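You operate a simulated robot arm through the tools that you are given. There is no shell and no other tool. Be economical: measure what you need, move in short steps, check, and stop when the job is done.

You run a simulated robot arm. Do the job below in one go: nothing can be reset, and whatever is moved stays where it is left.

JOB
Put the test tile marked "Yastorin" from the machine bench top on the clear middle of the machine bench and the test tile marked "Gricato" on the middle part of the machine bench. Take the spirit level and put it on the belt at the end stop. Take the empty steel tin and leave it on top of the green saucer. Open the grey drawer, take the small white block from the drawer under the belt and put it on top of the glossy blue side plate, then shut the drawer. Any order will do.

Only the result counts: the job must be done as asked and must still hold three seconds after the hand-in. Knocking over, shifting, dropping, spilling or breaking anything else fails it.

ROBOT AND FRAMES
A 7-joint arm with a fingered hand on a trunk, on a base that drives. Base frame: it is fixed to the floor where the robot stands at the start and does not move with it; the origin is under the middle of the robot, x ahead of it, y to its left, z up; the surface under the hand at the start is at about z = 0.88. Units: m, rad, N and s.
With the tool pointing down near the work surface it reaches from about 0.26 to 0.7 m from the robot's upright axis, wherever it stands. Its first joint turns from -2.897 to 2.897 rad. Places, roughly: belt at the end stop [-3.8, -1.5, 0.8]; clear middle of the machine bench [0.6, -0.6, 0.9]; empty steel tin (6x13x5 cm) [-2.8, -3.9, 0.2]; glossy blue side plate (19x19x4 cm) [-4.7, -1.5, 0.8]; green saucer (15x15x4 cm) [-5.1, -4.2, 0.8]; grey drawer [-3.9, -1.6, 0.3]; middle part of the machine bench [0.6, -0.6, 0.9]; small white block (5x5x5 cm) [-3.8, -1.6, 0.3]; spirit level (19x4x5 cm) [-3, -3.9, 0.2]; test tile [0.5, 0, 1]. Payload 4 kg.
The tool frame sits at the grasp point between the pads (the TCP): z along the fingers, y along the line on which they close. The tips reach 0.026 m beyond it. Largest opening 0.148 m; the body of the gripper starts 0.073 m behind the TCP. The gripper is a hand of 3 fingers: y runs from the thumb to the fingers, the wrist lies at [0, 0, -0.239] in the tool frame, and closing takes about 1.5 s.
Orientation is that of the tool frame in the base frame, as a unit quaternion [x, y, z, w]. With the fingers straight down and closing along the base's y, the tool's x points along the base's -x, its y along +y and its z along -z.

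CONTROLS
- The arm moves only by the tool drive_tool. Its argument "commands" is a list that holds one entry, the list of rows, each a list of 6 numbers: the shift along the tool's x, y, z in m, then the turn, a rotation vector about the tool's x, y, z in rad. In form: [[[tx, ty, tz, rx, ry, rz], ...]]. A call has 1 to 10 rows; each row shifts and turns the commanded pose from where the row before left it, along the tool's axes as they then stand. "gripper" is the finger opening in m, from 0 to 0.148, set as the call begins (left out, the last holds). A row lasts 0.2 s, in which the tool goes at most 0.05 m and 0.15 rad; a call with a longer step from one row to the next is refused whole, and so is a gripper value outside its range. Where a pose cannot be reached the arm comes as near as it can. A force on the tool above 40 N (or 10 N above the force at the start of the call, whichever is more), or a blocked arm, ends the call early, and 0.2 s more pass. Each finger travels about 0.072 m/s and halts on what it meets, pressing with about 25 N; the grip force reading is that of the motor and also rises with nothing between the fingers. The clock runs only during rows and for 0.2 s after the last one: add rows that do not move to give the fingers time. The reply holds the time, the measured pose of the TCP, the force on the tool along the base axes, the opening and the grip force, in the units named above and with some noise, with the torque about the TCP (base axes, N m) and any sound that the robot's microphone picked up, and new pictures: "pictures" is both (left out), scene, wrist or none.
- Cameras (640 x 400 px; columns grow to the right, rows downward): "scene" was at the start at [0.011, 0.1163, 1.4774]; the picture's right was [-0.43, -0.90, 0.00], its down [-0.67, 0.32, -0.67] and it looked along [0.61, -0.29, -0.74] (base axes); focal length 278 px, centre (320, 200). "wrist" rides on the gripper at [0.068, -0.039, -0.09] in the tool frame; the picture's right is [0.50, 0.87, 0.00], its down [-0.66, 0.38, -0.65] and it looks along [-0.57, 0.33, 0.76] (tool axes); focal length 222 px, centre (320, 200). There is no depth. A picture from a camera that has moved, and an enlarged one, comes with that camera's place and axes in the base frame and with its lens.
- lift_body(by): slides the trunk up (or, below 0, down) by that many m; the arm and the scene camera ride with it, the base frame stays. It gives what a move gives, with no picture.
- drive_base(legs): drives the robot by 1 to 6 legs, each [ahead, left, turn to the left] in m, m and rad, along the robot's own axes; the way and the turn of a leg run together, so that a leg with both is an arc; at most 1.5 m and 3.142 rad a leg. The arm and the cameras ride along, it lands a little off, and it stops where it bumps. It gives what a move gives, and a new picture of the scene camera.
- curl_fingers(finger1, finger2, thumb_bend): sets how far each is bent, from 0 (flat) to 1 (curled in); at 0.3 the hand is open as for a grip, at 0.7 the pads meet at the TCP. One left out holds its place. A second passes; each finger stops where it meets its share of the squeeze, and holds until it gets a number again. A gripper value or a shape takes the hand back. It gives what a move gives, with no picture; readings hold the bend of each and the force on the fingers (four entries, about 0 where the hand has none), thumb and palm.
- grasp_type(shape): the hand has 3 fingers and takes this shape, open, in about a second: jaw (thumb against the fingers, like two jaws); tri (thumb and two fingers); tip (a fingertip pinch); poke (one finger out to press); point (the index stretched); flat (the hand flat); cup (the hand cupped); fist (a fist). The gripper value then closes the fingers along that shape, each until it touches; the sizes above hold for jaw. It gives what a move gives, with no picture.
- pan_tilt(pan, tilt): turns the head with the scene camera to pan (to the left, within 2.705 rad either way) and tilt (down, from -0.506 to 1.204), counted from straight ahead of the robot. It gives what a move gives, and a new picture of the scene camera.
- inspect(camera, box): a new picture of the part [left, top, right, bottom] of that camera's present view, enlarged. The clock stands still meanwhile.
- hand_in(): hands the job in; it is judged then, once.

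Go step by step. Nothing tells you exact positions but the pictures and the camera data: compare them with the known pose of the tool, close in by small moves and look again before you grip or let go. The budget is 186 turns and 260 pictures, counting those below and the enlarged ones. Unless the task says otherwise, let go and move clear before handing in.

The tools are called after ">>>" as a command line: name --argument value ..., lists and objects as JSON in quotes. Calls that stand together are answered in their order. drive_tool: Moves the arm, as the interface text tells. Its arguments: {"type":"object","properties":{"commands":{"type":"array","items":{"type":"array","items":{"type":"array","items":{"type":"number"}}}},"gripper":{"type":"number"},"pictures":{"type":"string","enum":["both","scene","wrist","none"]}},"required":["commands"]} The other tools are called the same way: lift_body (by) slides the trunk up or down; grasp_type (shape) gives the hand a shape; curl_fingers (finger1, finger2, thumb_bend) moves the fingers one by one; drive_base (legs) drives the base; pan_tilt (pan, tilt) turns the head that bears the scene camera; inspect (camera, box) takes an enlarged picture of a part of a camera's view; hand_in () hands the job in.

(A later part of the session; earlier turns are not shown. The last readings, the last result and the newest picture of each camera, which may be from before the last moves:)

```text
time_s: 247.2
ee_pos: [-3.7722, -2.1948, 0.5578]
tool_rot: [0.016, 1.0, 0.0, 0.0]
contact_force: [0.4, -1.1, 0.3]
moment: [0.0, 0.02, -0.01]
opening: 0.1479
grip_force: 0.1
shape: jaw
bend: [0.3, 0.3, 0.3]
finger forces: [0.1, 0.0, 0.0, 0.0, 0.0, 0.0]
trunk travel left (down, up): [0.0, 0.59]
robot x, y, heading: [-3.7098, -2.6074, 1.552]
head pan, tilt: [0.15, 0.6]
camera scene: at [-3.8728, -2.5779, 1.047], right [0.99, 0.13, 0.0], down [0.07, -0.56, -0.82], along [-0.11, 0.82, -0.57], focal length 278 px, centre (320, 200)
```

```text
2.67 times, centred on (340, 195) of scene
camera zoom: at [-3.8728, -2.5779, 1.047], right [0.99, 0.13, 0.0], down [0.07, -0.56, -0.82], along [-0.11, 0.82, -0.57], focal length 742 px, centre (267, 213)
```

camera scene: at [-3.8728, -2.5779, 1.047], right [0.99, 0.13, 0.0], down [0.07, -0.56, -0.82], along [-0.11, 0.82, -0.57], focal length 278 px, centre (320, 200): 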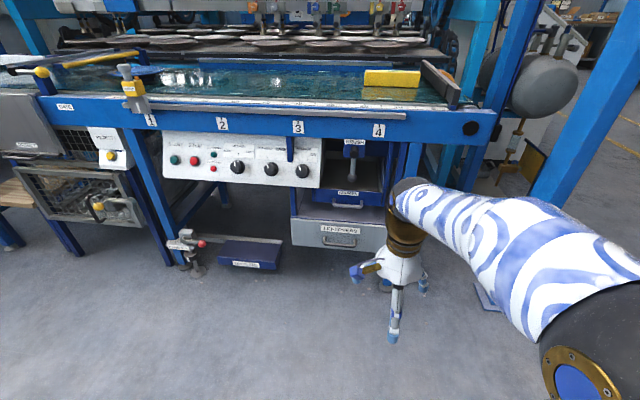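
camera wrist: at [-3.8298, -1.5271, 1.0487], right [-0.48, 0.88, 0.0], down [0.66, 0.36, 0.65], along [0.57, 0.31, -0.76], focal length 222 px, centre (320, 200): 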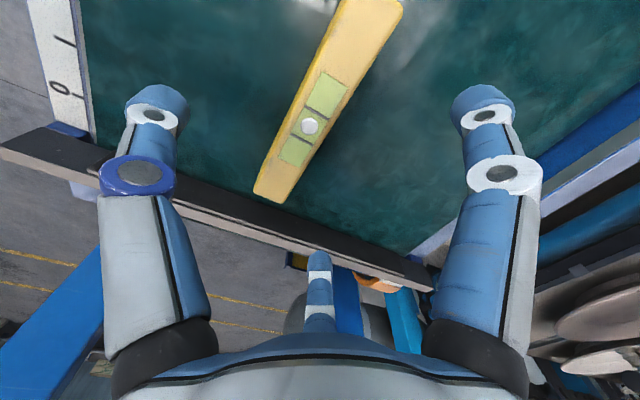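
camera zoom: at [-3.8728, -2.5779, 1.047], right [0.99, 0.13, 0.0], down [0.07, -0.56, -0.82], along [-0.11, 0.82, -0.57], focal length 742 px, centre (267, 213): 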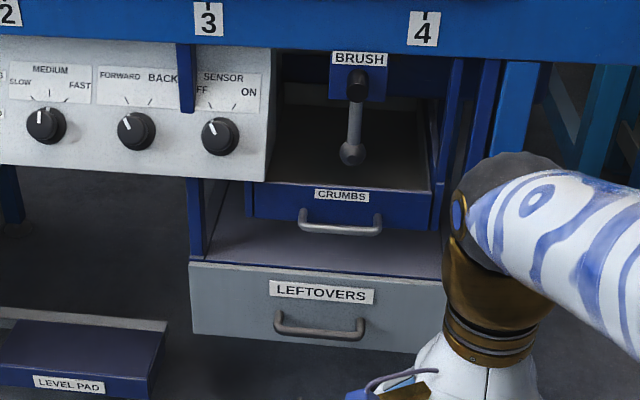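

The grey "LEFTOVERS" drawer has a bar handle at about (−3.90, −1.82, 0.335). I align sideways and pitch the hand to point forward so it can grip the bar from above and below.

>>> drive_base --legs '[[0, 0.13, 0.015]]'

>>> drive_tool --commands '[[[0, 0.04, 0, 0, 0, 0], [0, 0.04, 0, 0, 0, 0], [0, 0.04, 0, 0, 0, 0], [0, 0.04, 0, 0, 0, 0], [0, 0.02, 0, -0.15, 0, 0], [0, 0, 0, -0.15, 0, 0], [0, 0, 0, -0.15, 0, 0], [0, 0, 0, -0.15, 0, 0], [0, 0, 0, -0.15, 0, 0], [0, 0, 0, -0.15, 0, 0]]]' --pictures "scene"

```text
time_s: 248.5
ee_pos: [-3.911, -2.1951, 0.5585]
tool_rot: [0.007, 1.0, 0.0, 0.0]
contact_force: [0.7, -0.1, 0.1]
moment: [-0.02, 0.01, -0.04]
opening: 0.1481
grip_force: 0.1
shape: jaw
bend: [0.3, 0.3, 0.3]
finger forces: [0.0, 0.0, 0.0, 0.1, 0.1, 0.0]
trunk travel left (down, up): [0.0, 0.59]
robot x, y, heading: [-3.8379, -2.6063, 1.569]
head pan, tilt: [0.15, 0.6]
camera scene: at [-4.0042, -2.5795, 1.047], right [0.99, 0.15, 0.0], down [0.08, -0.56, -0.83], along [-0.12, 0.82, -0.56], focal length 278 px, centre (320, 200)
```

scene: 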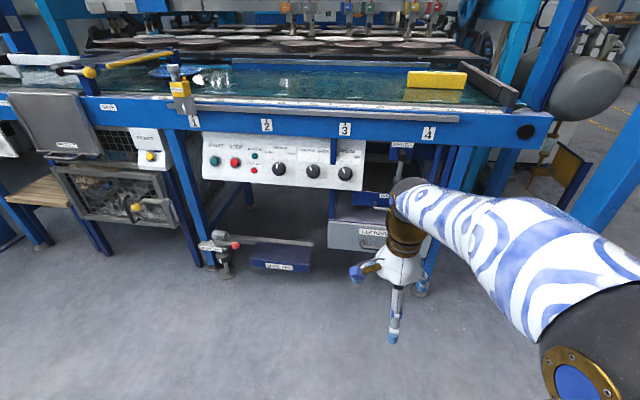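

```text
time_s: 250.7
ee_pos: [-3.9078, -2.0144, 0.5525]
tool_rot: [0.008, 0.907, 0.422, 0.004]
contact_force: [1.0, 0.1, 0.6]
moment: [-0.02, 0.01, 0.05]
opening: 0.1478
grip_force: 0.0
shape: jaw
bend: [0.3, 0.3, 0.3]
finger forces: [0.1, 0.0, 0.0, 0.0, 0.0, 0.0]
out of reach, approached as far as the arm can: row 10
trunk travel left (down, up): [0.0, 0.59]
robot x, y, heading: [-3.8436, -2.6082, 1.564]
head pan, tilt: [0.15, 0.6]
camera scene: at [-4.0042, -2.5797, 1.047], right [0.99, 0.15, 0.0], down [0.08, -0.56, -0.83], along [-0.12, 0.82, -0.56], focal length 278 px, centre (320, 200)
```

scene: 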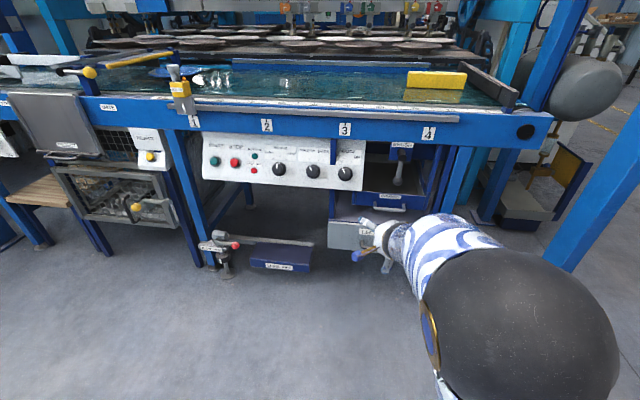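

The pitch reached about 50°, which suffices for hooking and gripping the bar from above. I approach and look with the wrist camera.

>>> drive_tool --commands '[[[-0.004, -0.011, 0.045, 0, 0, 0], [-0.004, -0.011, 0.045, 0, 0, 0], [0, -0.011, 0.045, 0, 0, 0], [0, -0.011, 0.03, 0, 0, 0], [0, 0, 0, 0, 0, 0]]]' --pictures "both"

```text
time_s: 251.9
ee_pos: [-3.8982, -1.9135, 0.4174]
tool_rot: [0.006, 0.901, 0.435, 0.004]
contact_force: [0.1, -0.2, -0.2]
moment: [-0.01, -0.03, -0.02]
opening: 0.148
grip_force: 0.1
shape: jaw
bend: [0.3, 0.3, 0.3]
finger forces: [0.0, 0.1, 0.0, 0.0, 0.1, 0.0]
trunk travel left (down, up): [0.0, 0.59]
robot x, y, heading: [-3.8422, -2.6067, 1.568]
head pan, tilt: [0.15, 0.6]
camera scene: at [-4.0042, -2.5795, 1.047], right [0.99, 0.15, 0.0], down [0.08, -0.56, -0.83], along [-0.12, 0.82, -0.57], focal length 278 px, centre (320, 200)
camera wrist: at [-3.9679, -2.0079, 0.4428], right [-0.49, 0.55, 0.68], down [0.65, -0.29, 0.7], along [0.58, 0.79, -0.21], focal length 222 px, centre (320, 200)
```

scene: 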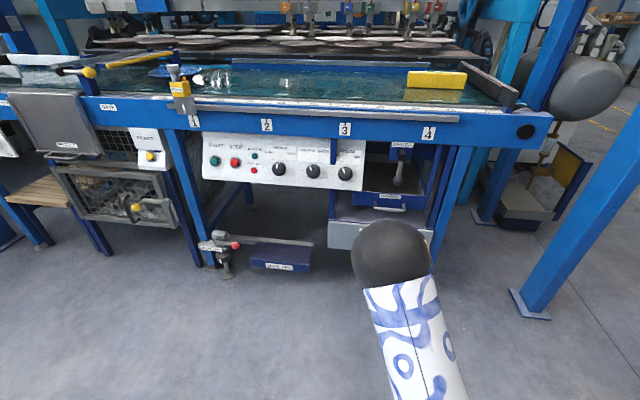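
wrist: 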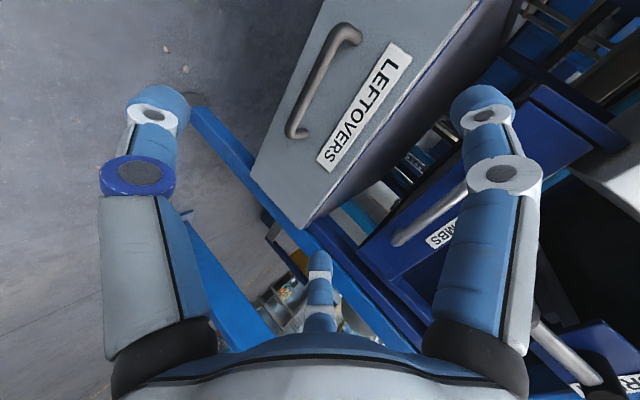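

The wrist camera shows the handle clearly. I close in along the tool axis.

>>> drive_tool --commands '[[[0.008, -0.006, 0.035, 0, 0, 0], [0.008, -0.006, 0.035, 0, 0, 0], [0, 0, 0, 0, 0, 0]]]' --pictures "wrist"

```text
time_s: 252.7
ee_pos: [-3.9137, -1.8651, 0.3641]
tool_rot: [0.006, 0.901, 0.435, 0.002]
contact_force: [0.2, 0.0, 0.9]
moment: [0.0, 0.01, 0.02]
opening: 0.1478
grip_force: 0.1
shape: jaw
bend: [0.3, 0.3, 0.3]
finger forces: [0.0, 0.0, 0.0, 0.0, 0.0, 0.0]
trunk travel left (down, up): [0.0, 0.59]
robot x, y, heading: [-3.84, -2.6071, 1.571]
head pan, tilt: [0.15, 0.6]
camera wrist: at [-3.9836, -1.96, 0.3889], right [-0.49, 0.55, 0.68], down [0.65, -0.29, 0.7], along [0.58, 0.79, -0.21], focal length 222 px, centre (320, 200)
```

wrist: 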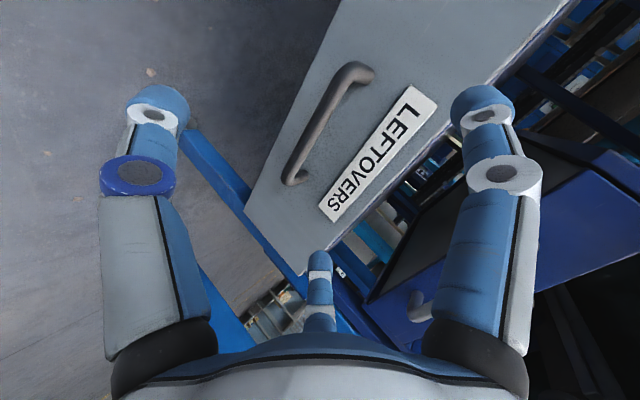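

>>> drive_tool --commands '[[[-0.004, 0, 0.03, 0, 0, 0], [-0.004, 0, 0.03, 0, 0, 0], [0, 0, 0, 0, 0, 0]]]' --pictures "wrist"

```text
time_s: 253.5
ee_pos: [-3.9052, -1.8181, 0.3262]
tool_rot: [0.006, 0.901, 0.434, 0.003]
contact_force: [0.2, -0.1, -0.2]
moment: [-0.04, 0.0, -0.01]
opening: 0.1479
grip_force: 0.1
shape: jaw
bend: [0.3, 0.3, 0.3]
finger forces: [0.1, 0.1, 0.0, 0.0, 0.0, 0.1]
trunk travel left (down, up): [0.0, 0.59]
robot x, y, heading: [-3.8409, -2.6075, 1.569]
head pan, tilt: [0.15, 0.6]
camera wrist: at [-3.9749, -1.9124, 0.3523], right [-0.49, 0.55, 0.68], down [0.65, -0.29, 0.7], along [0.58, 0.79, -0.21], focal length 222 px, centre (320, 200)
```

wrist: 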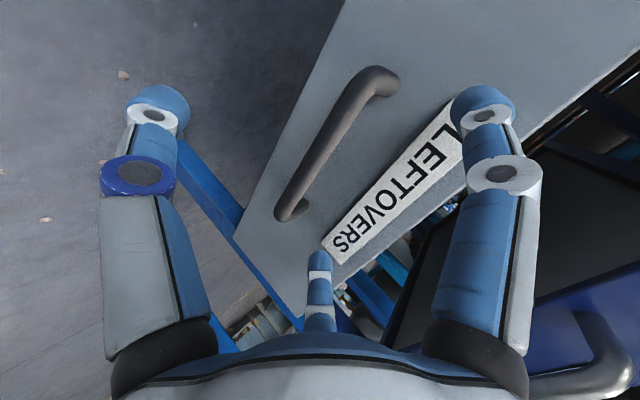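

>>> drive_tool --commands '[[[0.005, -0.003, 0.01, 0, 0, 0], [0.003, -0.001, 0.01, 0, 0, 0], [0, 0, 0, 0, 0, 0]]]' --pictures "wrist"

```text
time_s: 254.3
ee_pos: [-3.9124, -1.8046, 0.3108]
tool_rot: [0.006, 0.901, 0.434, 0.003]
contact_force: [1.4, -6.8, 1.6]
moment: [0.24, 0.17, 0.41]
opening: 0.148
grip_force: 0.1
shape: jaw
bend: [0.3, 0.3, 0.3]
finger forces: [6.7, 0.1, 0.0, 0.1, 0.1, 0.1]
trunk travel left (down, up): [0.0, 0.59]
robot x, y, heading: [-3.8379, -2.6074, 1.571]
head pan, tilt: [0.15, 0.6]
camera wrist: at [-3.9822, -1.8989, 0.3366], right [-0.49, 0.55, 0.68], down [0.65, -0.29, 0.7], along [0.58, 0.79, -0.21], focal length 222 px, centre (320, 200)
```

wrist: 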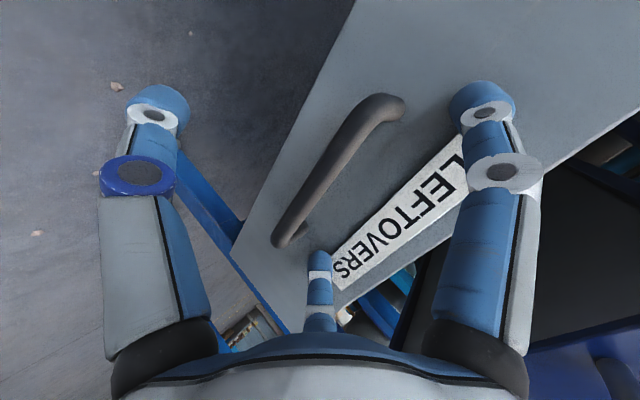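

A fingertip just touches the drawer front. I back 4 mm and close on the bar.

>>> drive_tool --commands '[[[0, 0, -0.004, 0, 0, 0], [0, 0, 0, 0, 0, 0], [0, 0, 0, 0, 0, 0], [0, 0, 0, 0, 0, 0], [0, 0, 0, 0, 0, 0], [0, 0, 0, 0, 0, 0], [0, 0, 0, 0, 0, 0], [0, 0, 0, 0, 0, 0], [0, 0, 0, 0, 0, 0], [0, 0, 0, 0, 0, 0]]]' --gripper 0.0 --pictures "wrist"

```text
time_s: 256.6
ee_pos: [-3.9117, -1.8102, 0.3115]
tool_rot: [0.008, 0.902, 0.431, 0.004]
contact_force: [2.5, -20.3, 4.4]
moment: [-0.26, 0.35, -0.23]
opening: 0.0021
grip_force: 24.6
shape: jaw
bend: [0.8, 0.7, 0.69]
finger forces: [7.4, 28.3, 0.1, 0.0, 37.8, 0.1]
trunk travel left (down, up): [0.0, 0.59]
robot x, y, heading: [-3.8397, -2.6079, 1.565]
head pan, tilt: [0.15, 0.6]
stopped in row 10: the force on the tool passed its limit at 40 N (the readings are from after the stop); the commanded pose is now the measured one
camera wrist: at [-3.9813, -1.9047, 0.3372], right [-0.49, 0.55, 0.67], down [0.65, -0.28, 0.71], along [0.58, 0.78, -0.22], focal length 222 px, centre (320, 200)
```

wrist: 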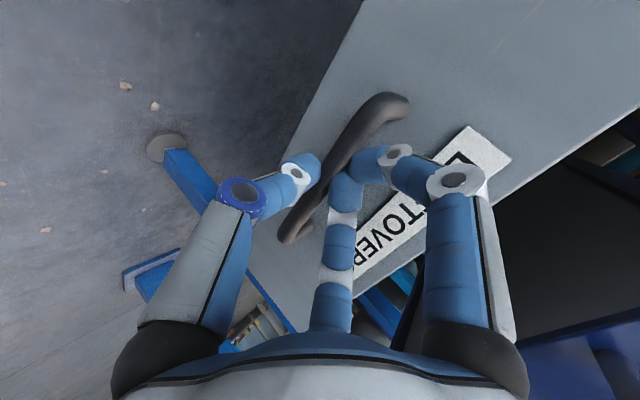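

The bar is held between thumb and fingers. I pull gently with the arm first to see whether the drawer follows.

>>> drive_base --legs '[[-0.06, 0, 0]]'

>>> drive_tool --commands '[[[0, 0, 0, 0, 0, 0]]]' --pictures "wrist"

```text
time_s: 257.5
ee_pos: [-3.9115, -1.8681, 0.3108]
tool_rot: [0.007, 0.902, 0.432, 0.004]
contact_force: [4.9, 0.4, -7.6]
moment: [-0.13, 0.12, -0.34]
opening: 0.0009
grip_force: 25.5
shape: jaw
bend: [0.8, 0.7, 0.7]
finger forces: [8.0, 25.1, 0.0, 0.0, 29.1, 0.0]
trunk travel left (down, up): [0.0, 0.59]
robot x, y, heading: [-3.8419, -2.6687, 1.574]
head pan, tilt: [0.15, 0.6]
camera scene: at [-4.004, -2.6388, 1.047], right [0.99, 0.15, 0.0], down [0.08, -0.56, -0.82], along [-0.12, 0.82, -0.57], focal length 278 px, centre (320, 200)
```

scene: 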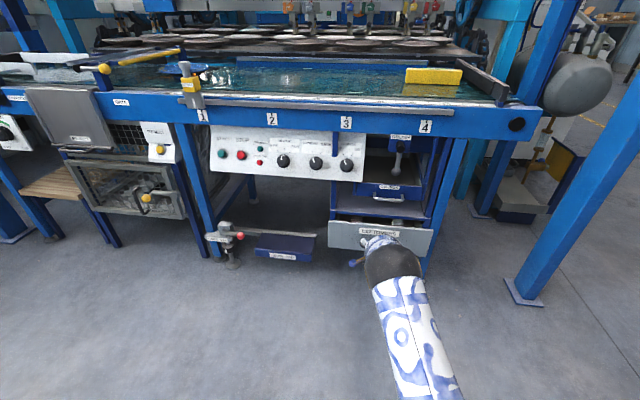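

```text
time_s: 257.9
ee_pos: [-3.9121, -1.8694, 0.3104]
tool_rot: [0.007, 0.902, 0.432, 0.005]
contact_force: [0.5, -0.6, -3.1]
moment: [-0.06, 0.26, -0.27]
opening: 0.0013
grip_force: 25.1
shape: jaw
bend: [0.8, 0.7, 0.7]
finger forces: [8.5, 26.1, 0.1, 0.2, 28.7, 0.0]
trunk travel left (down, up): [0.0, 0.59]
robot x, y, heading: [-3.8399, -2.6667, 1.569]
head pan, tilt: [0.15, 0.6]
camera wrist: at [-3.9813, -1.9632, 0.3369], right [-0.49, 0.55, 0.67], down [0.65, -0.28, 0.71], along [0.58, 0.79, -0.22], focal length 222 px, centre (320, 200)
```

wrist: 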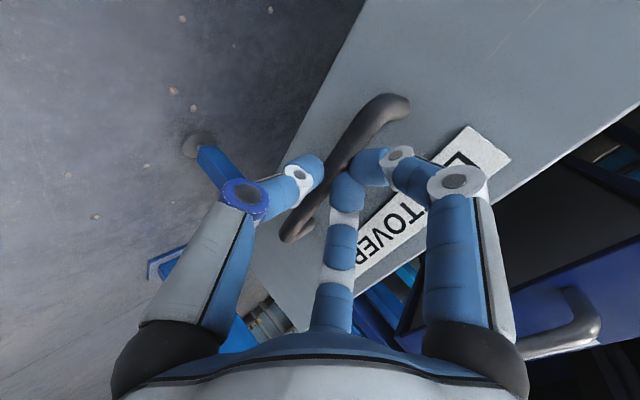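

The drawer follows. I pull further.

>>> drive_base --legs '[[-0.2, 0, 0]]'

>>> drive_tool --commands '[[[0, 0, 0, 0, 0, 0]]]' --pictures "wrist"

```text
time_s: 259.5
ee_pos: [-3.9105, -2.0646, 0.3114]
tool_rot: [0.007, 0.902, 0.432, 0.004]
contact_force: [2.9, 0.7, -5.9]
moment: [-0.15, 0.23, -0.3]
opening: 0.0011
grip_force: 25.3
shape: jaw
bend: [0.8, 0.7, 0.7]
finger forces: [8.1, 25.7, 0.0, 0.1, 29.7, 0.1]
trunk travel left (down, up): [0.0, 0.59]
robot x, y, heading: [-3.8394, -2.8642, 1.57]
head pan, tilt: [0.15, 0.6]
camera scene: at [-4.0043, -2.8351, 1.047], right [0.99, 0.15, 0.0], down [0.08, -0.56, -0.82], along [-0.12, 0.82, -0.57], focal length 278 px, centre (320, 200)
```

scene: 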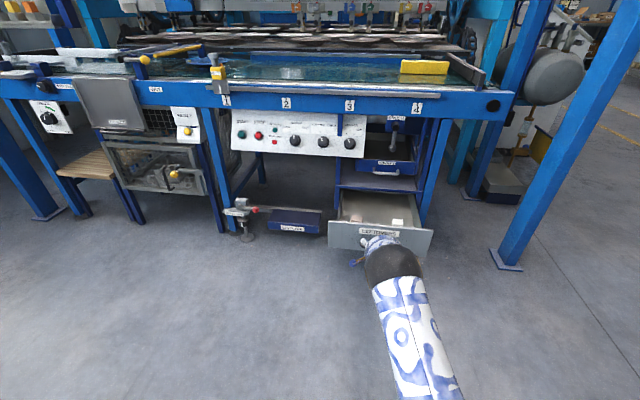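

```text
time_s: 259.9
ee_pos: [-3.9111, -2.0646, 0.3105]
tool_rot: [0.008, 0.902, 0.433, 0.004]
contact_force: [-0.1, -0.3, -3.7]
moment: [-0.08, 0.26, -0.24]
opening: 0.001
grip_force: 25.2
shape: jaw
bend: [0.8, 0.7, 0.7]
finger forces: [8.7, 26.4, 0.0, 0.0, 28.8, 0.0]
trunk travel left (down, up): [0.0, 0.59]
robot x, y, heading: [-3.8408, -2.8658, 1.568]
head pan, tilt: [0.15, 0.6]
camera wrist: at [-3.9809, -2.1595, 0.3368], right [-0.49, 0.55, 0.67], down [0.65, -0.28, 0.71], along [0.58, 0.78, -0.22], focal length 222 px, centre (320, 200)
```

wrist: 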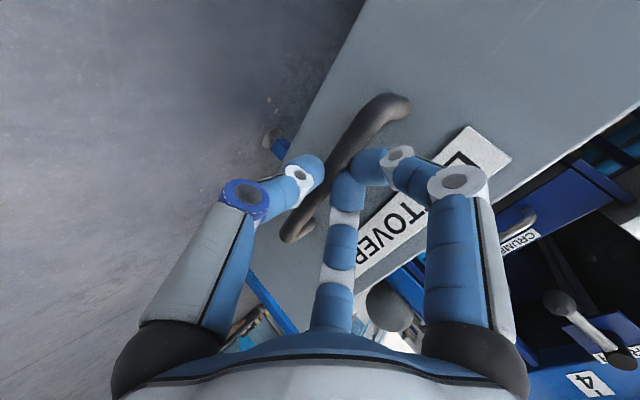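

The drawer is open 0.25 m and a white block is visible inside. I zoom in.

>>> inspect --camera "scene" --box '[310, 150, 450, 260]'

```text
3.64 times, centred on (380, 205) of scene
camera zoom: at [-4.0043, -2.8354, 1.047], right [0.99, 0.15, 0.0], down [0.08, -0.56, -0.82], along [-0.12, 0.82, -0.57], focal length 1012 px, centre (102, 182)
```

zoom: 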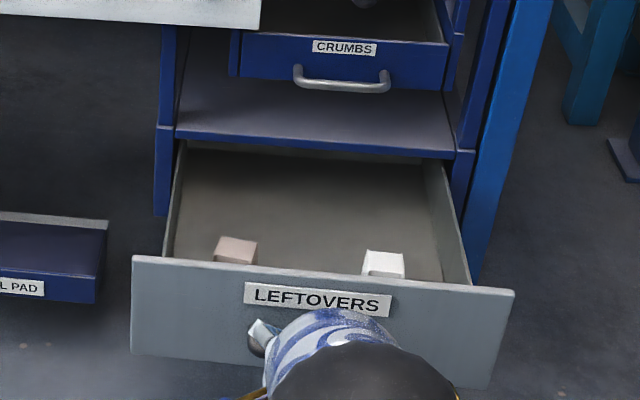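

The white block is at the right front of the drawer. I pull the drawer a bit more for overhead room.

>>> drive_base --legs '[[-0.08, 0, 0]]'

>>> inspect --camera "scene" --box '[310, 150, 450, 260]'

```text
time_s: 261.0
ee_pos: [-3.9107, -2.144, 0.3118]
tool_rot: [0.007, 0.902, 0.432, 0.004]
contact_force: [-0.6, 0.5, -1.1]
moment: [-0.02, 0.02, -0.03]
opening: 0.0001
grip_force: 25.2
shape: jaw
bend: [0.82, 0.71, 0.76]
finger forces: [0.0, 0.0, 0.0, 0.0, 0.0, 0.0]
trunk travel left (down, up): [0.0, 0.59]
robot x, y, heading: [-3.8399, -2.9447, 1.569]
head pan, tilt: [0.15, 0.6]
camera scene: at [-4.0044, -2.9148, 1.047], right [0.99, 0.15, 0.0], down [0.08, -0.56, -0.82], along [-0.12, 0.82, -0.57], focal length 278 px, centre (320, 200)
```

scene: 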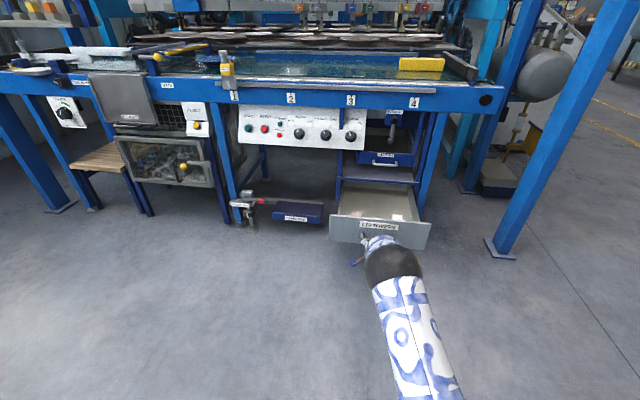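

```text
3.64 times, centred on (380, 205) of scene
camera zoom: at [-4.0044, -2.9148, 1.047], right [0.99, 0.15, 0.0], down [0.08, -0.56, -0.82], along [-0.12, 0.82, -0.57], focal length 1012 px, centre (102, 182)
```

zoom: 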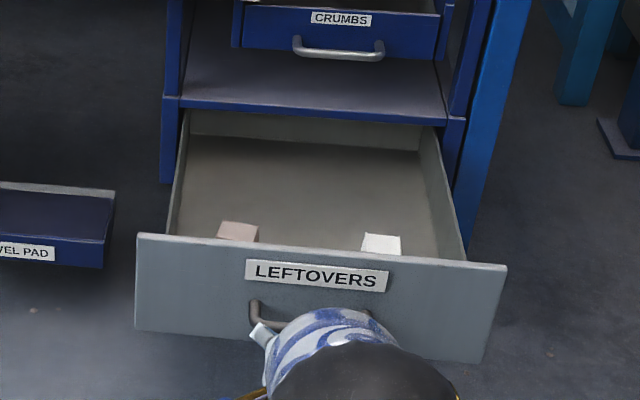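

The fingers slipped off the handle at the drawer's end stop, which is fine. I back off, raise and turn the hand back to pointing down.

>>> drive_tool --commands '[[[0, 0, -0.03, 0, 0, 0], [0, 0.031, -0.025, 0, 0, 0], [0, 0.031, -0.025, 0, 0, 0], [0, 0.031, -0.025, 0, 0, 0], [0, 0.031, -0.025, 0.15, 0, 0], [0, 0.02, -0.02, 0.15, 0, 0], [0, 0, 0, 0.15, 0, 0], [0, 0, 0, 0.15, 0, 0], [0, 0, 0, 0.15, 0, 0], [0, 0, 0, 0.145, 0, 0]]]' --gripper 0.1 --pictures "both"

```text
time_s: 263.2
ee_pos: [-3.9123, -2.2456, 0.5023]
tool_rot: [0.009, 1.0, -0.001, 0.001]
contact_force: [0.5, 0.7, 0.2]
moment: [0.01, -0.02, -0.01]
opening: 0.1
grip_force: 0.1
shape: jaw
bend: [0.29, 0.29, 0.72]
finger forces: [0.0, 0.0, 0.1, 0.0, 0.0, 0.0]
out of reach, approached as far as the arm can: row 8, 9, 10
trunk travel left (down, up): [0.0, 0.59]
robot x, y, heading: [-3.8423, -2.9423, 1.568]
head pan, tilt: [0.15, 0.6]
camera scene: at [-4.0044, -2.915, 1.0471], right [0.99, 0.15, 0.0], down [0.08, -0.56, -0.83], along [-0.12, 0.82, -0.56], focal length 278 px, centre (320, 200)
camera wrist: at [-3.9816, -2.2844, 0.5913], right [-0.48, 0.87, 0.0], down [0.66, 0.37, 0.65], along [0.57, 0.32, -0.76], focal length 222 px, centre (320, 200)
```

scene: 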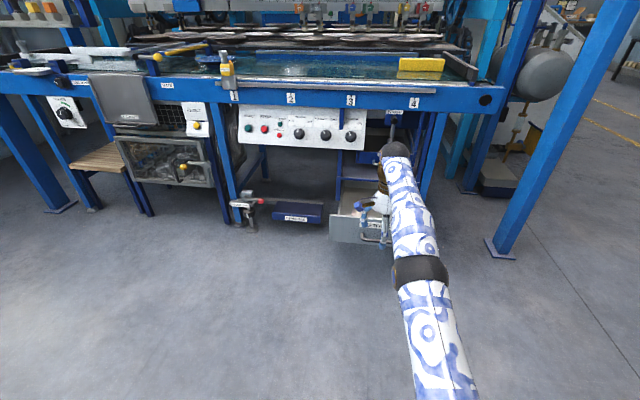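
wrist: 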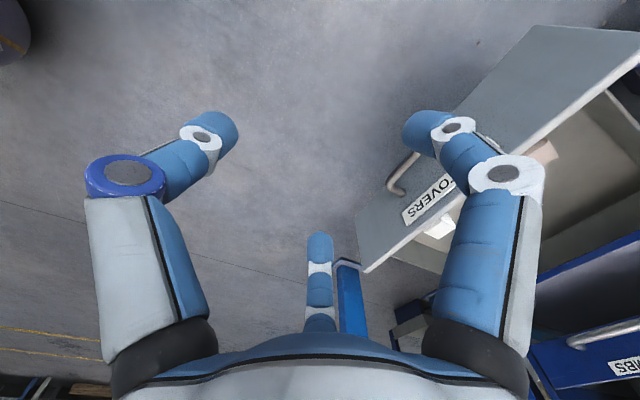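

>>> drive_base --legs '[[0.2, -0.09, 0]]'

>>> drive_tool --commands '[[[0, 0, 0, 0, 0, 0]]]' --pictures "wrist"

```text
time_s: 264.8
ee_pos: [-3.8197, -2.0476, 0.5016]
tool_rot: [0.01, 1.0, 0.0, 0.0]
contact_force: [0.2, -0.5, -0.1]
moment: [-0.01, -0.02, 0.0]
opening: 0.1001
grip_force: 0.1
shape: jaw
bend: [0.29, 0.29, 0.72]
finger forces: [0.0, 0.0, 0.1, 0.0, 0.0, 0.0]
trunk travel left (down, up): [0.0, 0.59]
robot x, y, heading: [-3.7517, -2.7424, 1.564]
head pan, tilt: [0.15, 0.6]
camera scene: at [-3.9152, -2.7161, 1.047], right [0.99, 0.14, 0.0], down [0.08, -0.56, -0.82], along [-0.12, 0.82, -0.57], focal length 278 px, centre (320, 200)
```

scene: 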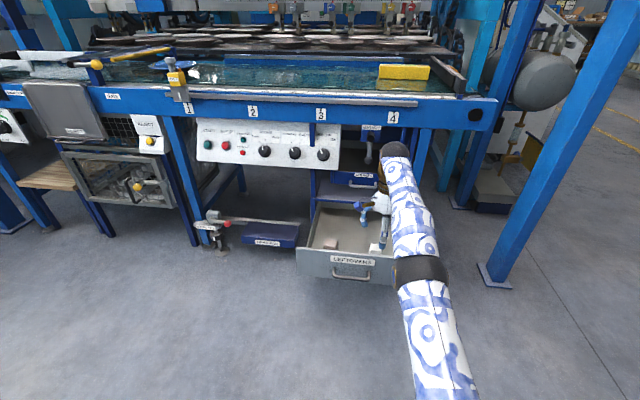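

```text
time_s: 265.2
ee_pos: [-3.8195, -2.0476, 0.5005]
tool_rot: [0.011, 1.0, 0.0, 0.001]
contact_force: [1.0, 1.3, -0.6]
moment: [-0.01, -0.01, -0.01]
opening: 0.1002
grip_force: 0.0
shape: jaw
bend: [0.29, 0.29, 0.72]
finger forces: [0.0, 0.1, 0.0, 0.1, 0.0, 0.0]
trunk travel left (down, up): [0.0, 0.59]
robot x, y, heading: [-3.7524, -2.7457, 1.57]
head pan, tilt: [0.15, 0.6]
camera wrist: at [-3.8895, -2.0855, 0.591], right [-0.48, 0.88, 0.0], down [0.66, 0.36, 0.66], along [0.57, 0.31, -0.76], focal length 222 px, centre (320, 200)
```

wrist: 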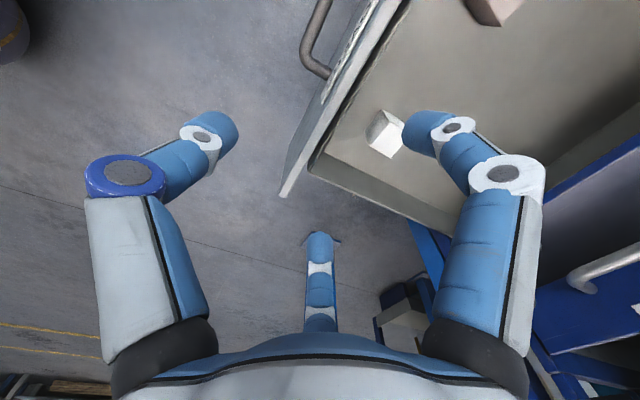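

>>> inspect --camera "wrist" --box '[330, 80, 430, 180]'

```text
4.00 times, centred on (380, 130) of wrist
camera zoom: at [-3.8895, -2.0855, 0.591], right [-0.48, 0.88, 0.0], down [0.66, 0.36, 0.66], along [0.57, 0.31, -0.76], focal length 888 px, centre (80, 480)
```

zoom: 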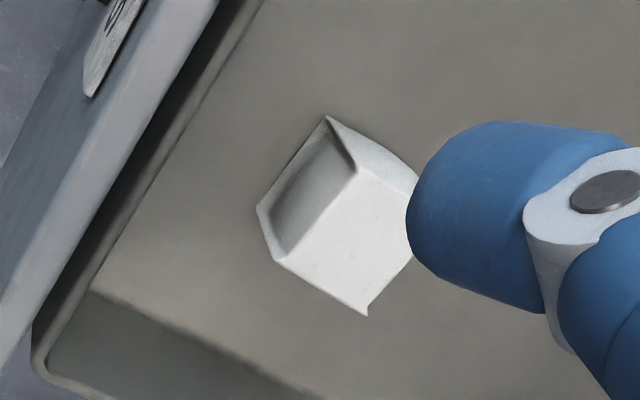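

The block sits close to the drawer's front-right corner, so the thumb knuckle would hit the front panel. I turn the hand by 180° so the two fingers face the panel, which needs less room.

>>> drive_tool --commands '[[[0, 0, 0, 0, 0, -0.15], [0, 0, 0, 0, 0, -0.15], [0, 0, 0, 0, 0, -0.15], [0, 0, 0, 0, 0, -0.15], [0, 0, 0, 0, 0, -0.15], [0, 0, 0, 0, 0, -0.15], [0, 0, 0, 0, 0, -0.15], [0, 0, 0, 0, 0, -0.15], [0, 0, 0, 0, 0, -0.15], [0, 0, 0, 0, 0, -0.15]]]' --pictures "none"

>>> drive_tool --commands '[[[0, 0, 0, 0, 0, -0.15], [0, 0, 0, 0, 0, -0.15], [0, 0, 0, 0, 0, -0.15], [0, 0, 0, 0, 0, -0.15], [0, 0, 0, 0, 0, -0.15], [0, 0, 0, 0, 0, -0.15], [0, 0, 0, 0, 0, -0.15], [0, 0, 0, 0, 0, -0.15], [0, 0, 0, 0, 0, -0.15], [0, 0, 0, 0, 0, -0.15]]]' --pictures "wrist"

```text
time_s: 267.4
ee_pos: [-3.8213, -2.0471, 0.5012]
tool_rot: [-0.675, 0.738, -0.001, 0.0]
contact_force: [-0.4, 0.4, 0.6]
moment: [-0.02, 0.0, 0.01]
opening: 0.1
grip_force: 0.0
shape: jaw
bend: [0.29, 0.29, 0.72]
finger forces: [0.1, 0.0, 0.0, 0.0, 0.0, 0.0]
trunk travel left (down, up): [0.0, 0.59]
robot x, y, heading: [-3.7518, -2.7419, 1.56]
head pan, tilt: [0.15, 0.6]
```

```text
time_s: 269.6
ee_pos: [-3.8204, -2.0468, 0.501]
tool_rot: [0.997, -0.08, 0.001, 0.0]
contact_force: [-0.3, 0.3, -0.1]
moment: [-0.02, -0.01, 0.02]
opening: 0.1002
grip_force: 0.0
shape: jaw
bend: [0.29, 0.29, 0.72]
finger forces: [0.0, 0.0, 0.1, 0.1, 0.0, 0.0]
trunk travel left (down, up): [0.0, 0.59]
robot x, y, heading: [-3.7507, -2.7437, 1.565]
head pan, tilt: [0.15, 0.6]
camera wrist: at [-3.7479, -2.0207, 0.5914], right [0.35, -0.94, 0.0], down [-0.71, -0.27, 0.65], along [-0.61, -0.23, -0.76], focal length 222 px, centre (320, 200)
```

wrist: 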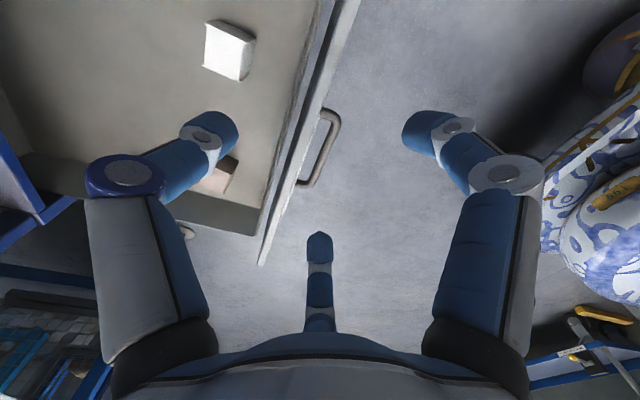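

>>> inspect --camera "wrist" --box '[180, 0, 360, 130]'

```text
3.08 times, centred on (270, 65) of wrist
camera zoom: at [-3.7479, -2.0207, 0.5914], right [0.35, -0.94, 0.0], down [-0.71, -0.27, 0.65], along [-0.61, -0.23, -0.76], focal length 684 px, centre (474, 615)
```

zoom: 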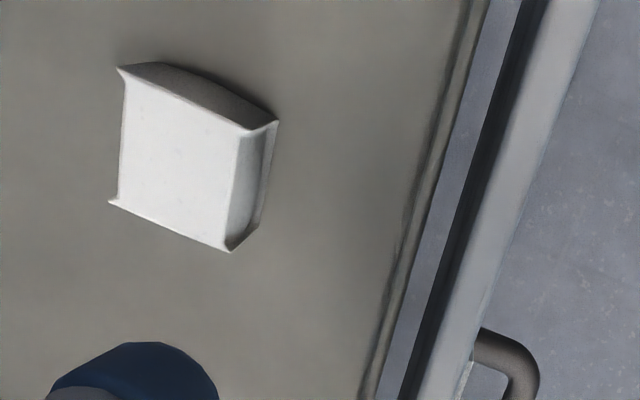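

The block's top is at z ≈ 0.31 with its centre at (−3.817, −1.937); the panel's inner face is at y ≈ −2.02. I drive closer and position over it.

>>> drive_base --legs '[[0.17, 0, 0]]'

>>> drive_tool --commands '[[[0, 0.035, 0, 0, 0, -0.1], [0, 0.035, 0, 0, 0, 0], [0, 0, 0.03, 0, 0, 0], [0, 0, 0, 0, 0, 0]]]' --pictures "wrist"

```text
time_s: 271.1
ee_pos: [-3.817, -1.8753, 0.5009]
tool_rot: [0.996, -0.084, 0.001, 0.0]
contact_force: [-0.1, 0.0, -0.2]
moment: [-0.02, 0.02, 0.0]
opening: 0.0999
grip_force: 0.0
shape: jaw
bend: [0.29, 0.29, 0.72]
finger forces: [0.0, 0.0, 0.0, 0.0, 0.0, 0.0]
trunk travel left (down, up): [0.0, 0.59]
robot x, y, heading: [-3.7505, -2.5729, 1.56]
head pan, tilt: [0.15, 0.6]
camera scene: at [-3.9137, -2.5438, 1.047], right [0.99, 0.14, 0.0], down [0.08, -0.56, -0.82], along [-0.12, 0.82, -0.57], focal length 278 px, centre (320, 200)
```

scene: 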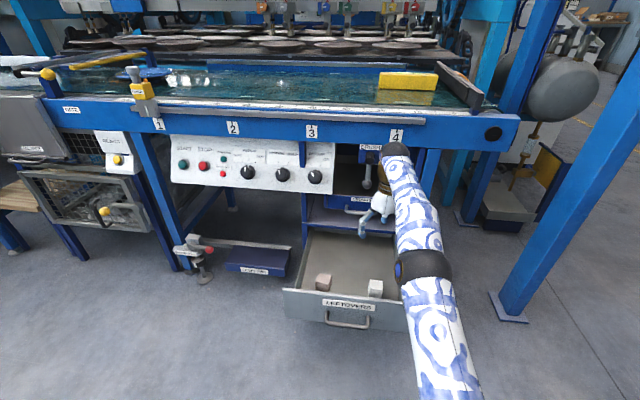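

```text
time_s: 272.1
ee_pos: [-3.8252, -1.9445, 0.4715]
tool_rot: [0.999, -0.035, 0.001, 0.001]
contact_force: [-0.3, -0.9, -0.3]
moment: [0.02, 0.03, -0.02]
opening: 0.1
grip_force: 0.0
shape: jaw
bend: [0.29, 0.29, 0.72]
finger forces: [0.1, 0.1, 0.1, 0.0, 0.0, 0.0]
trunk travel left (down, up): [0.0, 0.59]
robot x, y, heading: [-3.7483, -2.5734, 1.561]
head pan, tilt: [0.15, 0.6]
camera wrist: at [-3.7561, -1.9115, 0.5624], right [0.44, -0.9, 0.0], down [-0.68, -0.33, 0.65], along [-0.59, -0.29, -0.76], focal length 222 px, centre (320, 200)
```

wrist: 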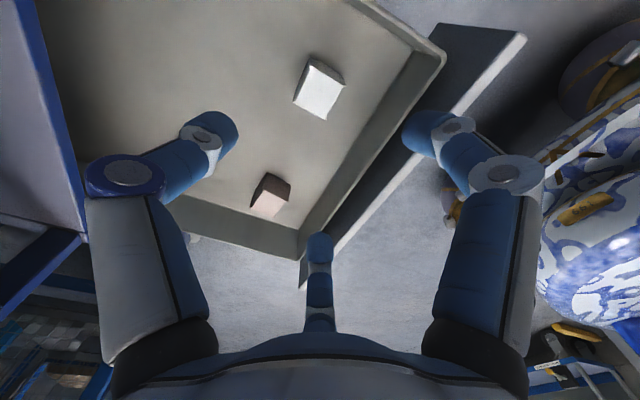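

>>> drive_tool --commands '[[[0.004, 0.004, 0.035, 0, 0, 0], [0, 0, 0.035, 0, 0, 0], [0, 0, 0.035, 0, 0, 0], [0, 0, 0.02, 0, 0, 0], [0, 0, 0, 0, 0, 0]]]' --pictures "wrist"

```text
time_s: 273.3
ee_pos: [-3.8187, -1.9482, 0.3454]
tool_rot: [0.999, -0.034, 0.001, 0.001]
contact_force: [-0.1, 0.1, -1.0]
moment: [0.04, 0.02, 0.04]
opening: 0.1001
grip_force: 0.1
shape: jaw
bend: [0.29, 0.29, 0.72]
finger forces: [0.0, 0.1, 0.1, 0.1, 0.0, 0.0]
trunk travel left (down, up): [0.0, 0.59]
robot x, y, heading: [-3.7472, -2.5754, 1.561]
head pan, tilt: [0.15, 0.6]
camera wrist: at [-3.75, -1.9153, 0.4354], right [0.44, -0.9, 0.0], down [-0.68, -0.33, 0.65], along [-0.59, -0.29, -0.76], focal length 222 px, centre (320, 200)
```

wrist: 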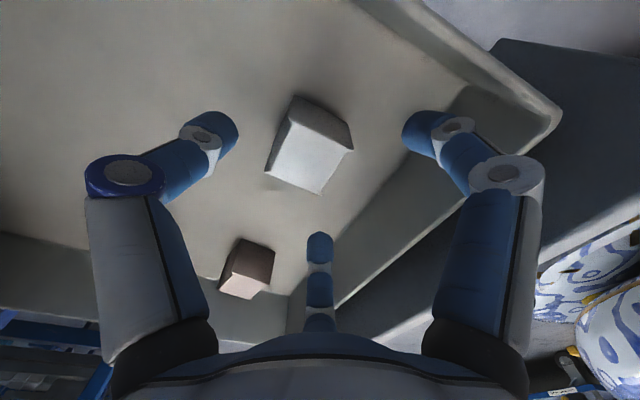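

>>> drive_tool --commands '[[[-0.005, 0.003, 0.02, 0, 0, 0], [0, 0, 0.015, 0, 0, 0], [0, 0, 0.01, 0, 0, 0], [0, 0, 0, 0, 0, 0]]]' --pictures "wrist"

```text
time_s: 274.3
ee_pos: [-3.8259, -1.9517, 0.3034]
tool_rot: [0.999, -0.034, 0.001, 0.0]
contact_force: [-0.3, 0.6, 9.1]
moment: [-0.2, 0.08, -0.01]
opening: 0.0997
grip_force: 0.1
shape: jaw
bend: [0.28, 0.28, 0.72]
finger forces: [3.2, 5.3, 0.1, 0.0, 0.0, 0.0]
trunk travel left (down, up): [0.0, 0.59]
robot x, y, heading: [-3.7524, -2.5738, 1.564]
head pan, tilt: [0.15, 0.6]
camera wrist: at [-3.7565, -1.9182, 0.393], right [0.44, -0.9, 0.0], down [-0.68, -0.33, 0.65], along [-0.59, -0.29, -0.76], focal length 222 px, centre (320, 200)
```

wrist: 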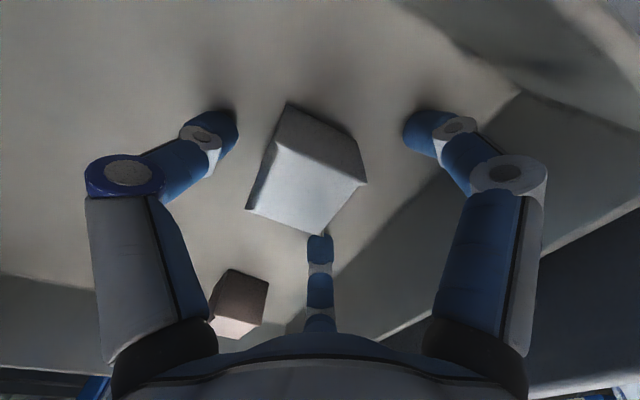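

Fingertips touch the drawer floor. I raise 4 mm and close.

>>> drive_tool --commands '[[[0, 0, -0.005, 0, 0, 0], [0, 0, 0, 0, 0, 0], [0, 0, 0, 0, 0, 0], [0, 0, 0, 0, 0, 0], [0, 0, 0, 0, 0, 0], [0, 0, 0, 0, 0, 0], [0, 0, 0, 0, 0, 0], [0, 0, 0, 0, 0, 0], [0, 0, 0, 0, 0, 0]]]' --gripper 0.0 --pictures "wrist"

```text
time_s: 276.3
ee_pos: [-3.8255, -1.9517, 0.3068]
tool_rot: [0.999, -0.034, 0.001, 0.0]
contact_force: [-0.1, -0.2, -0.2]
moment: [0.01, 0.02, 0.02]
opening: 0.0082
grip_force: 24.6
shape: jaw
bend: [0.83, 0.83, 0.76]
finger forces: [0.0, 0.1, 0.0, 0.0, 0.0, 0.1]
trunk travel left (down, up): [0.0, 0.59]
robot x, y, heading: [-3.7501, -2.5729, 1.563]
head pan, tilt: [0.15, 0.6]
camera wrist: at [-3.7567, -1.9183, 0.3973], right [0.44, -0.9, 0.0], down [-0.68, -0.33, 0.65], along [-0.59, -0.29, -0.76], focal length 222 px, centre (320, 200)
```

wrist: 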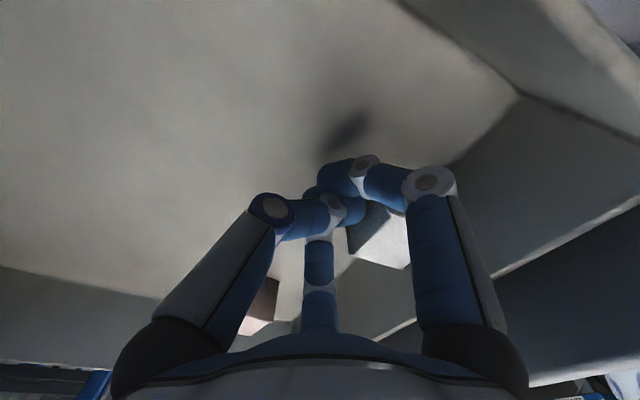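

The small block slipped out between the fingers toward the panel. I raise the hand closed, then open and look again.

>>> drive_tool --commands '[[[0, 0, -0.03, 0, 0, 0], [0, 0, -0.04, 0, 0, 0], [0, 0, -0.04, 0, 0, 0], [0, -0.03, -0.03, 0, 0, 0], [0, 0, 0, 0, 0, 0]]]' --pictures "none"

>>> drive_tool --commands '[[[0, 0, 0, 0, 0, 0], [0, 0, 0, 0, 0, 0], [0, 0, 0, 0, 0, 0], [0, 0, 0, 0, 0, 0], [0, 0, 0, 0, 0, 0], [0, 0, 0, 0, 0, 0]]]' --gripper 0.1 --pictures "wrist"

>>> inspect --camera "scene" --box '[270, 200, 430, 340]'

```text
time_s: 277.5
ee_pos: [-3.8232, -1.9237, 0.4463]
tool_rot: [0.999, -0.034, 0.001, -0.001]
contact_force: [0.5, 0.6, -0.2]
moment: [-0.01, -0.03, 0.01]
opening: 0.0081
grip_force: 25.5
shape: jaw
bend: [0.83, 0.83, 0.76]
finger forces: [0.1, 0.1, 0.0, 0.0, 0.0, 0.0]
trunk travel left (down, up): [0.0, 0.59]
robot x, y, heading: [-3.7507, -2.5707, 1.563]
head pan, tilt: [0.15, 0.6]
```

```text
time_s: 278.9
ee_pos: [-3.824, -1.9215, 0.4469]
tool_rot: [0.999, -0.034, 0.001, 0.0]
contact_force: [0.2, 0.5, 0.0]
moment: [0.01, -0.02, -0.01]
opening: 0.1
grip_force: 0.1
shape: jaw
bend: [0.29, 0.29, 0.72]
finger forces: [0.0, 0.0, 0.0, 0.0, 0.0, 0.0]
trunk travel left (down, up): [0.0, 0.59]
robot x, y, heading: [-3.7495, -2.5697, 1.563]
head pan, tilt: [0.15, 0.6]
camera wrist: at [-3.7541, -1.8888, 0.5371], right [0.44, -0.9, 0.0], down [-0.68, -0.33, 0.65], along [-0.59, -0.29, -0.76], focal length 222 px, centre (320, 200)
```

wrist: 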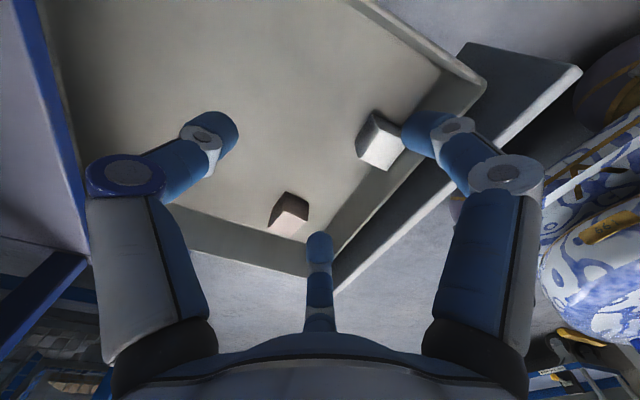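

```text
2.86 times, centred on (350, 270) of scene
camera zoom: at [-3.9137, -2.5438, 1.047], right [0.99, 0.14, 0.0], down [0.08, -0.56, -0.82], along [-0.12, 0.82, -0.57], focal length 795 px, centre (234, 0)
```

zoom: 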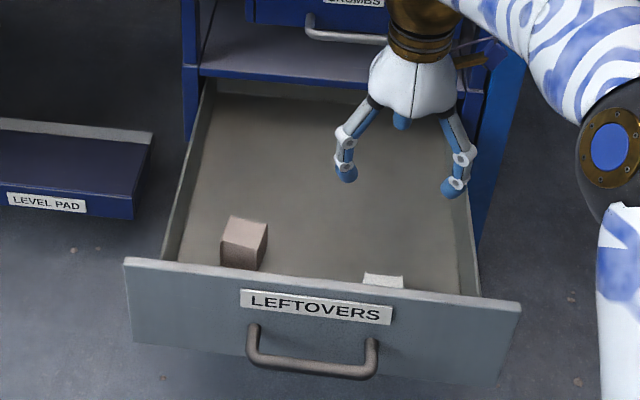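

>>> inspect --camera "wrist" --box '[330, 90, 430, 190]'

```text
4.00 times, centred on (380, 140) of wrist
camera zoom: at [-3.7541, -1.8888, 0.5371], right [0.44, -0.9, 0.0], down [-0.68, -0.33, 0.65], along [-0.59, -0.29, -0.76], focal length 888 px, centre (80, 440)
```

zoom: 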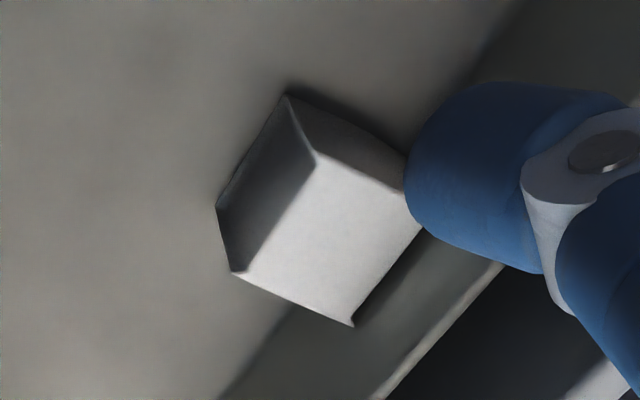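

The block now rests against the drawer's front wall, centred near (−3.833, −2.008), about 4 cm wide. I'll envelop it with the two fingers on its sides, pulling it toward the thumb, with a narrower opening.

>>> drive_tool --commands '[[[-0.003, 0.03, 0, 0, 0, 0], [-0.002, 0.029, 0.02, 0, 0, 0], [0, 0, 0.03, 0, 0, 0], [0, 0, 0.03, 0, 0, 0], [0, 0, 0, 0, 0, 0]]]' --gripper 0.08 --pictures "wrist"

>>> inspect --camera "wrist" --box '[220, 80, 440, 260]'

```text
time_s: 280.1
ee_pos: [-3.832, -1.9804, 0.3639]
tool_rot: [0.999, -0.034, 0.0, 0.0]
contact_force: [0.0, -0.3, -0.1]
moment: [0.01, 0.01, -0.03]
opening: 0.0805
grip_force: 0.1
shape: jaw
bend: [0.34, 0.34, 0.7]
finger forces: [0.0, 0.1, 0.0, 0.0, 0.0, 0.0]
trunk travel left (down, up): [0.0, 0.59]
robot x, y, heading: [-3.7511, -2.5742, 1.56]
head pan, tilt: [0.15, 0.6]
camera wrist: at [-3.7628, -1.9471, 0.4554], right [0.44, -0.9, 0.0], down [-0.68, -0.33, 0.65], along [-0.59, -0.29, -0.76], focal length 222 px, centre (320, 200)
```

wrist: 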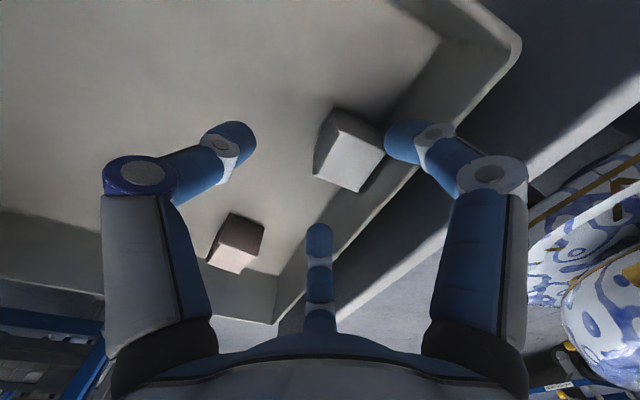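

```text
2.22 times, centred on (330, 170) of wrist
camera zoom: at [-3.7628, -1.9471, 0.4554], right [0.44, -0.9, 0.0], down [-0.68, -0.33, 0.65], along [-0.59, -0.29, -0.76], focal length 494 px, centre (298, 267)
```

zoom: 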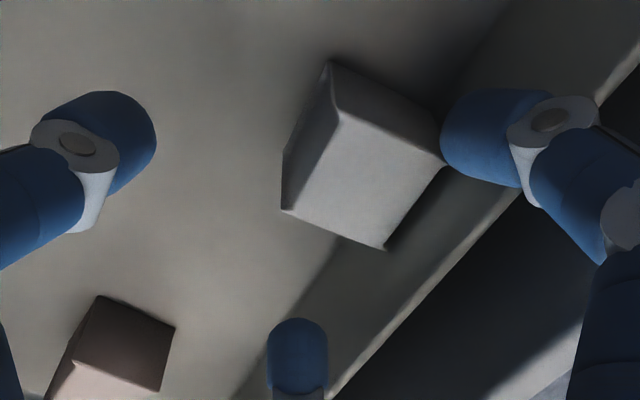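

>>> drive_tool --commands '[[[0.004, 0.002, 0.02, 0, 0, 0], [0, 0, 0.02, 0, 0, 0], [0, 0, 0.015, 0, 0, 0], [0, 0, 0, 0, 0, 0]]]' --pictures "wrist"

```text
time_s: 281.1
ee_pos: [-3.828, -1.9813, 0.3111]
tool_rot: [0.999, -0.034, 0.001, 0.0]
contact_force: [0.5, 3.8, 2.0]
moment: [-0.22, -0.14, 0.22]
opening: 0.0802
grip_force: 0.1
shape: jaw
bend: [0.35, 0.34, 0.7]
finger forces: [4.2, 0.1, 0.0, 0.0, 0.0, 0.0]
trunk travel left (down, up): [0.0, 0.59]
robot x, y, heading: [-3.7482, -2.5722, 1.565]
head pan, tilt: [0.15, 0.6]
camera wrist: at [-3.7594, -1.9482, 0.4017], right [0.44, -0.9, 0.0], down [-0.68, -0.33, 0.65], along [-0.59, -0.29, -0.76], focal length 222 px, centre (320, 200)
```

wrist: 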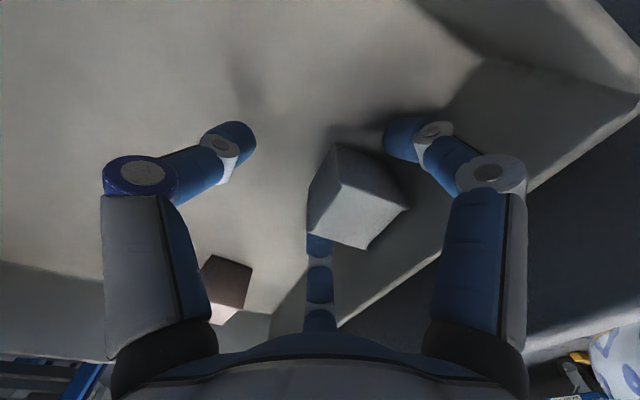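

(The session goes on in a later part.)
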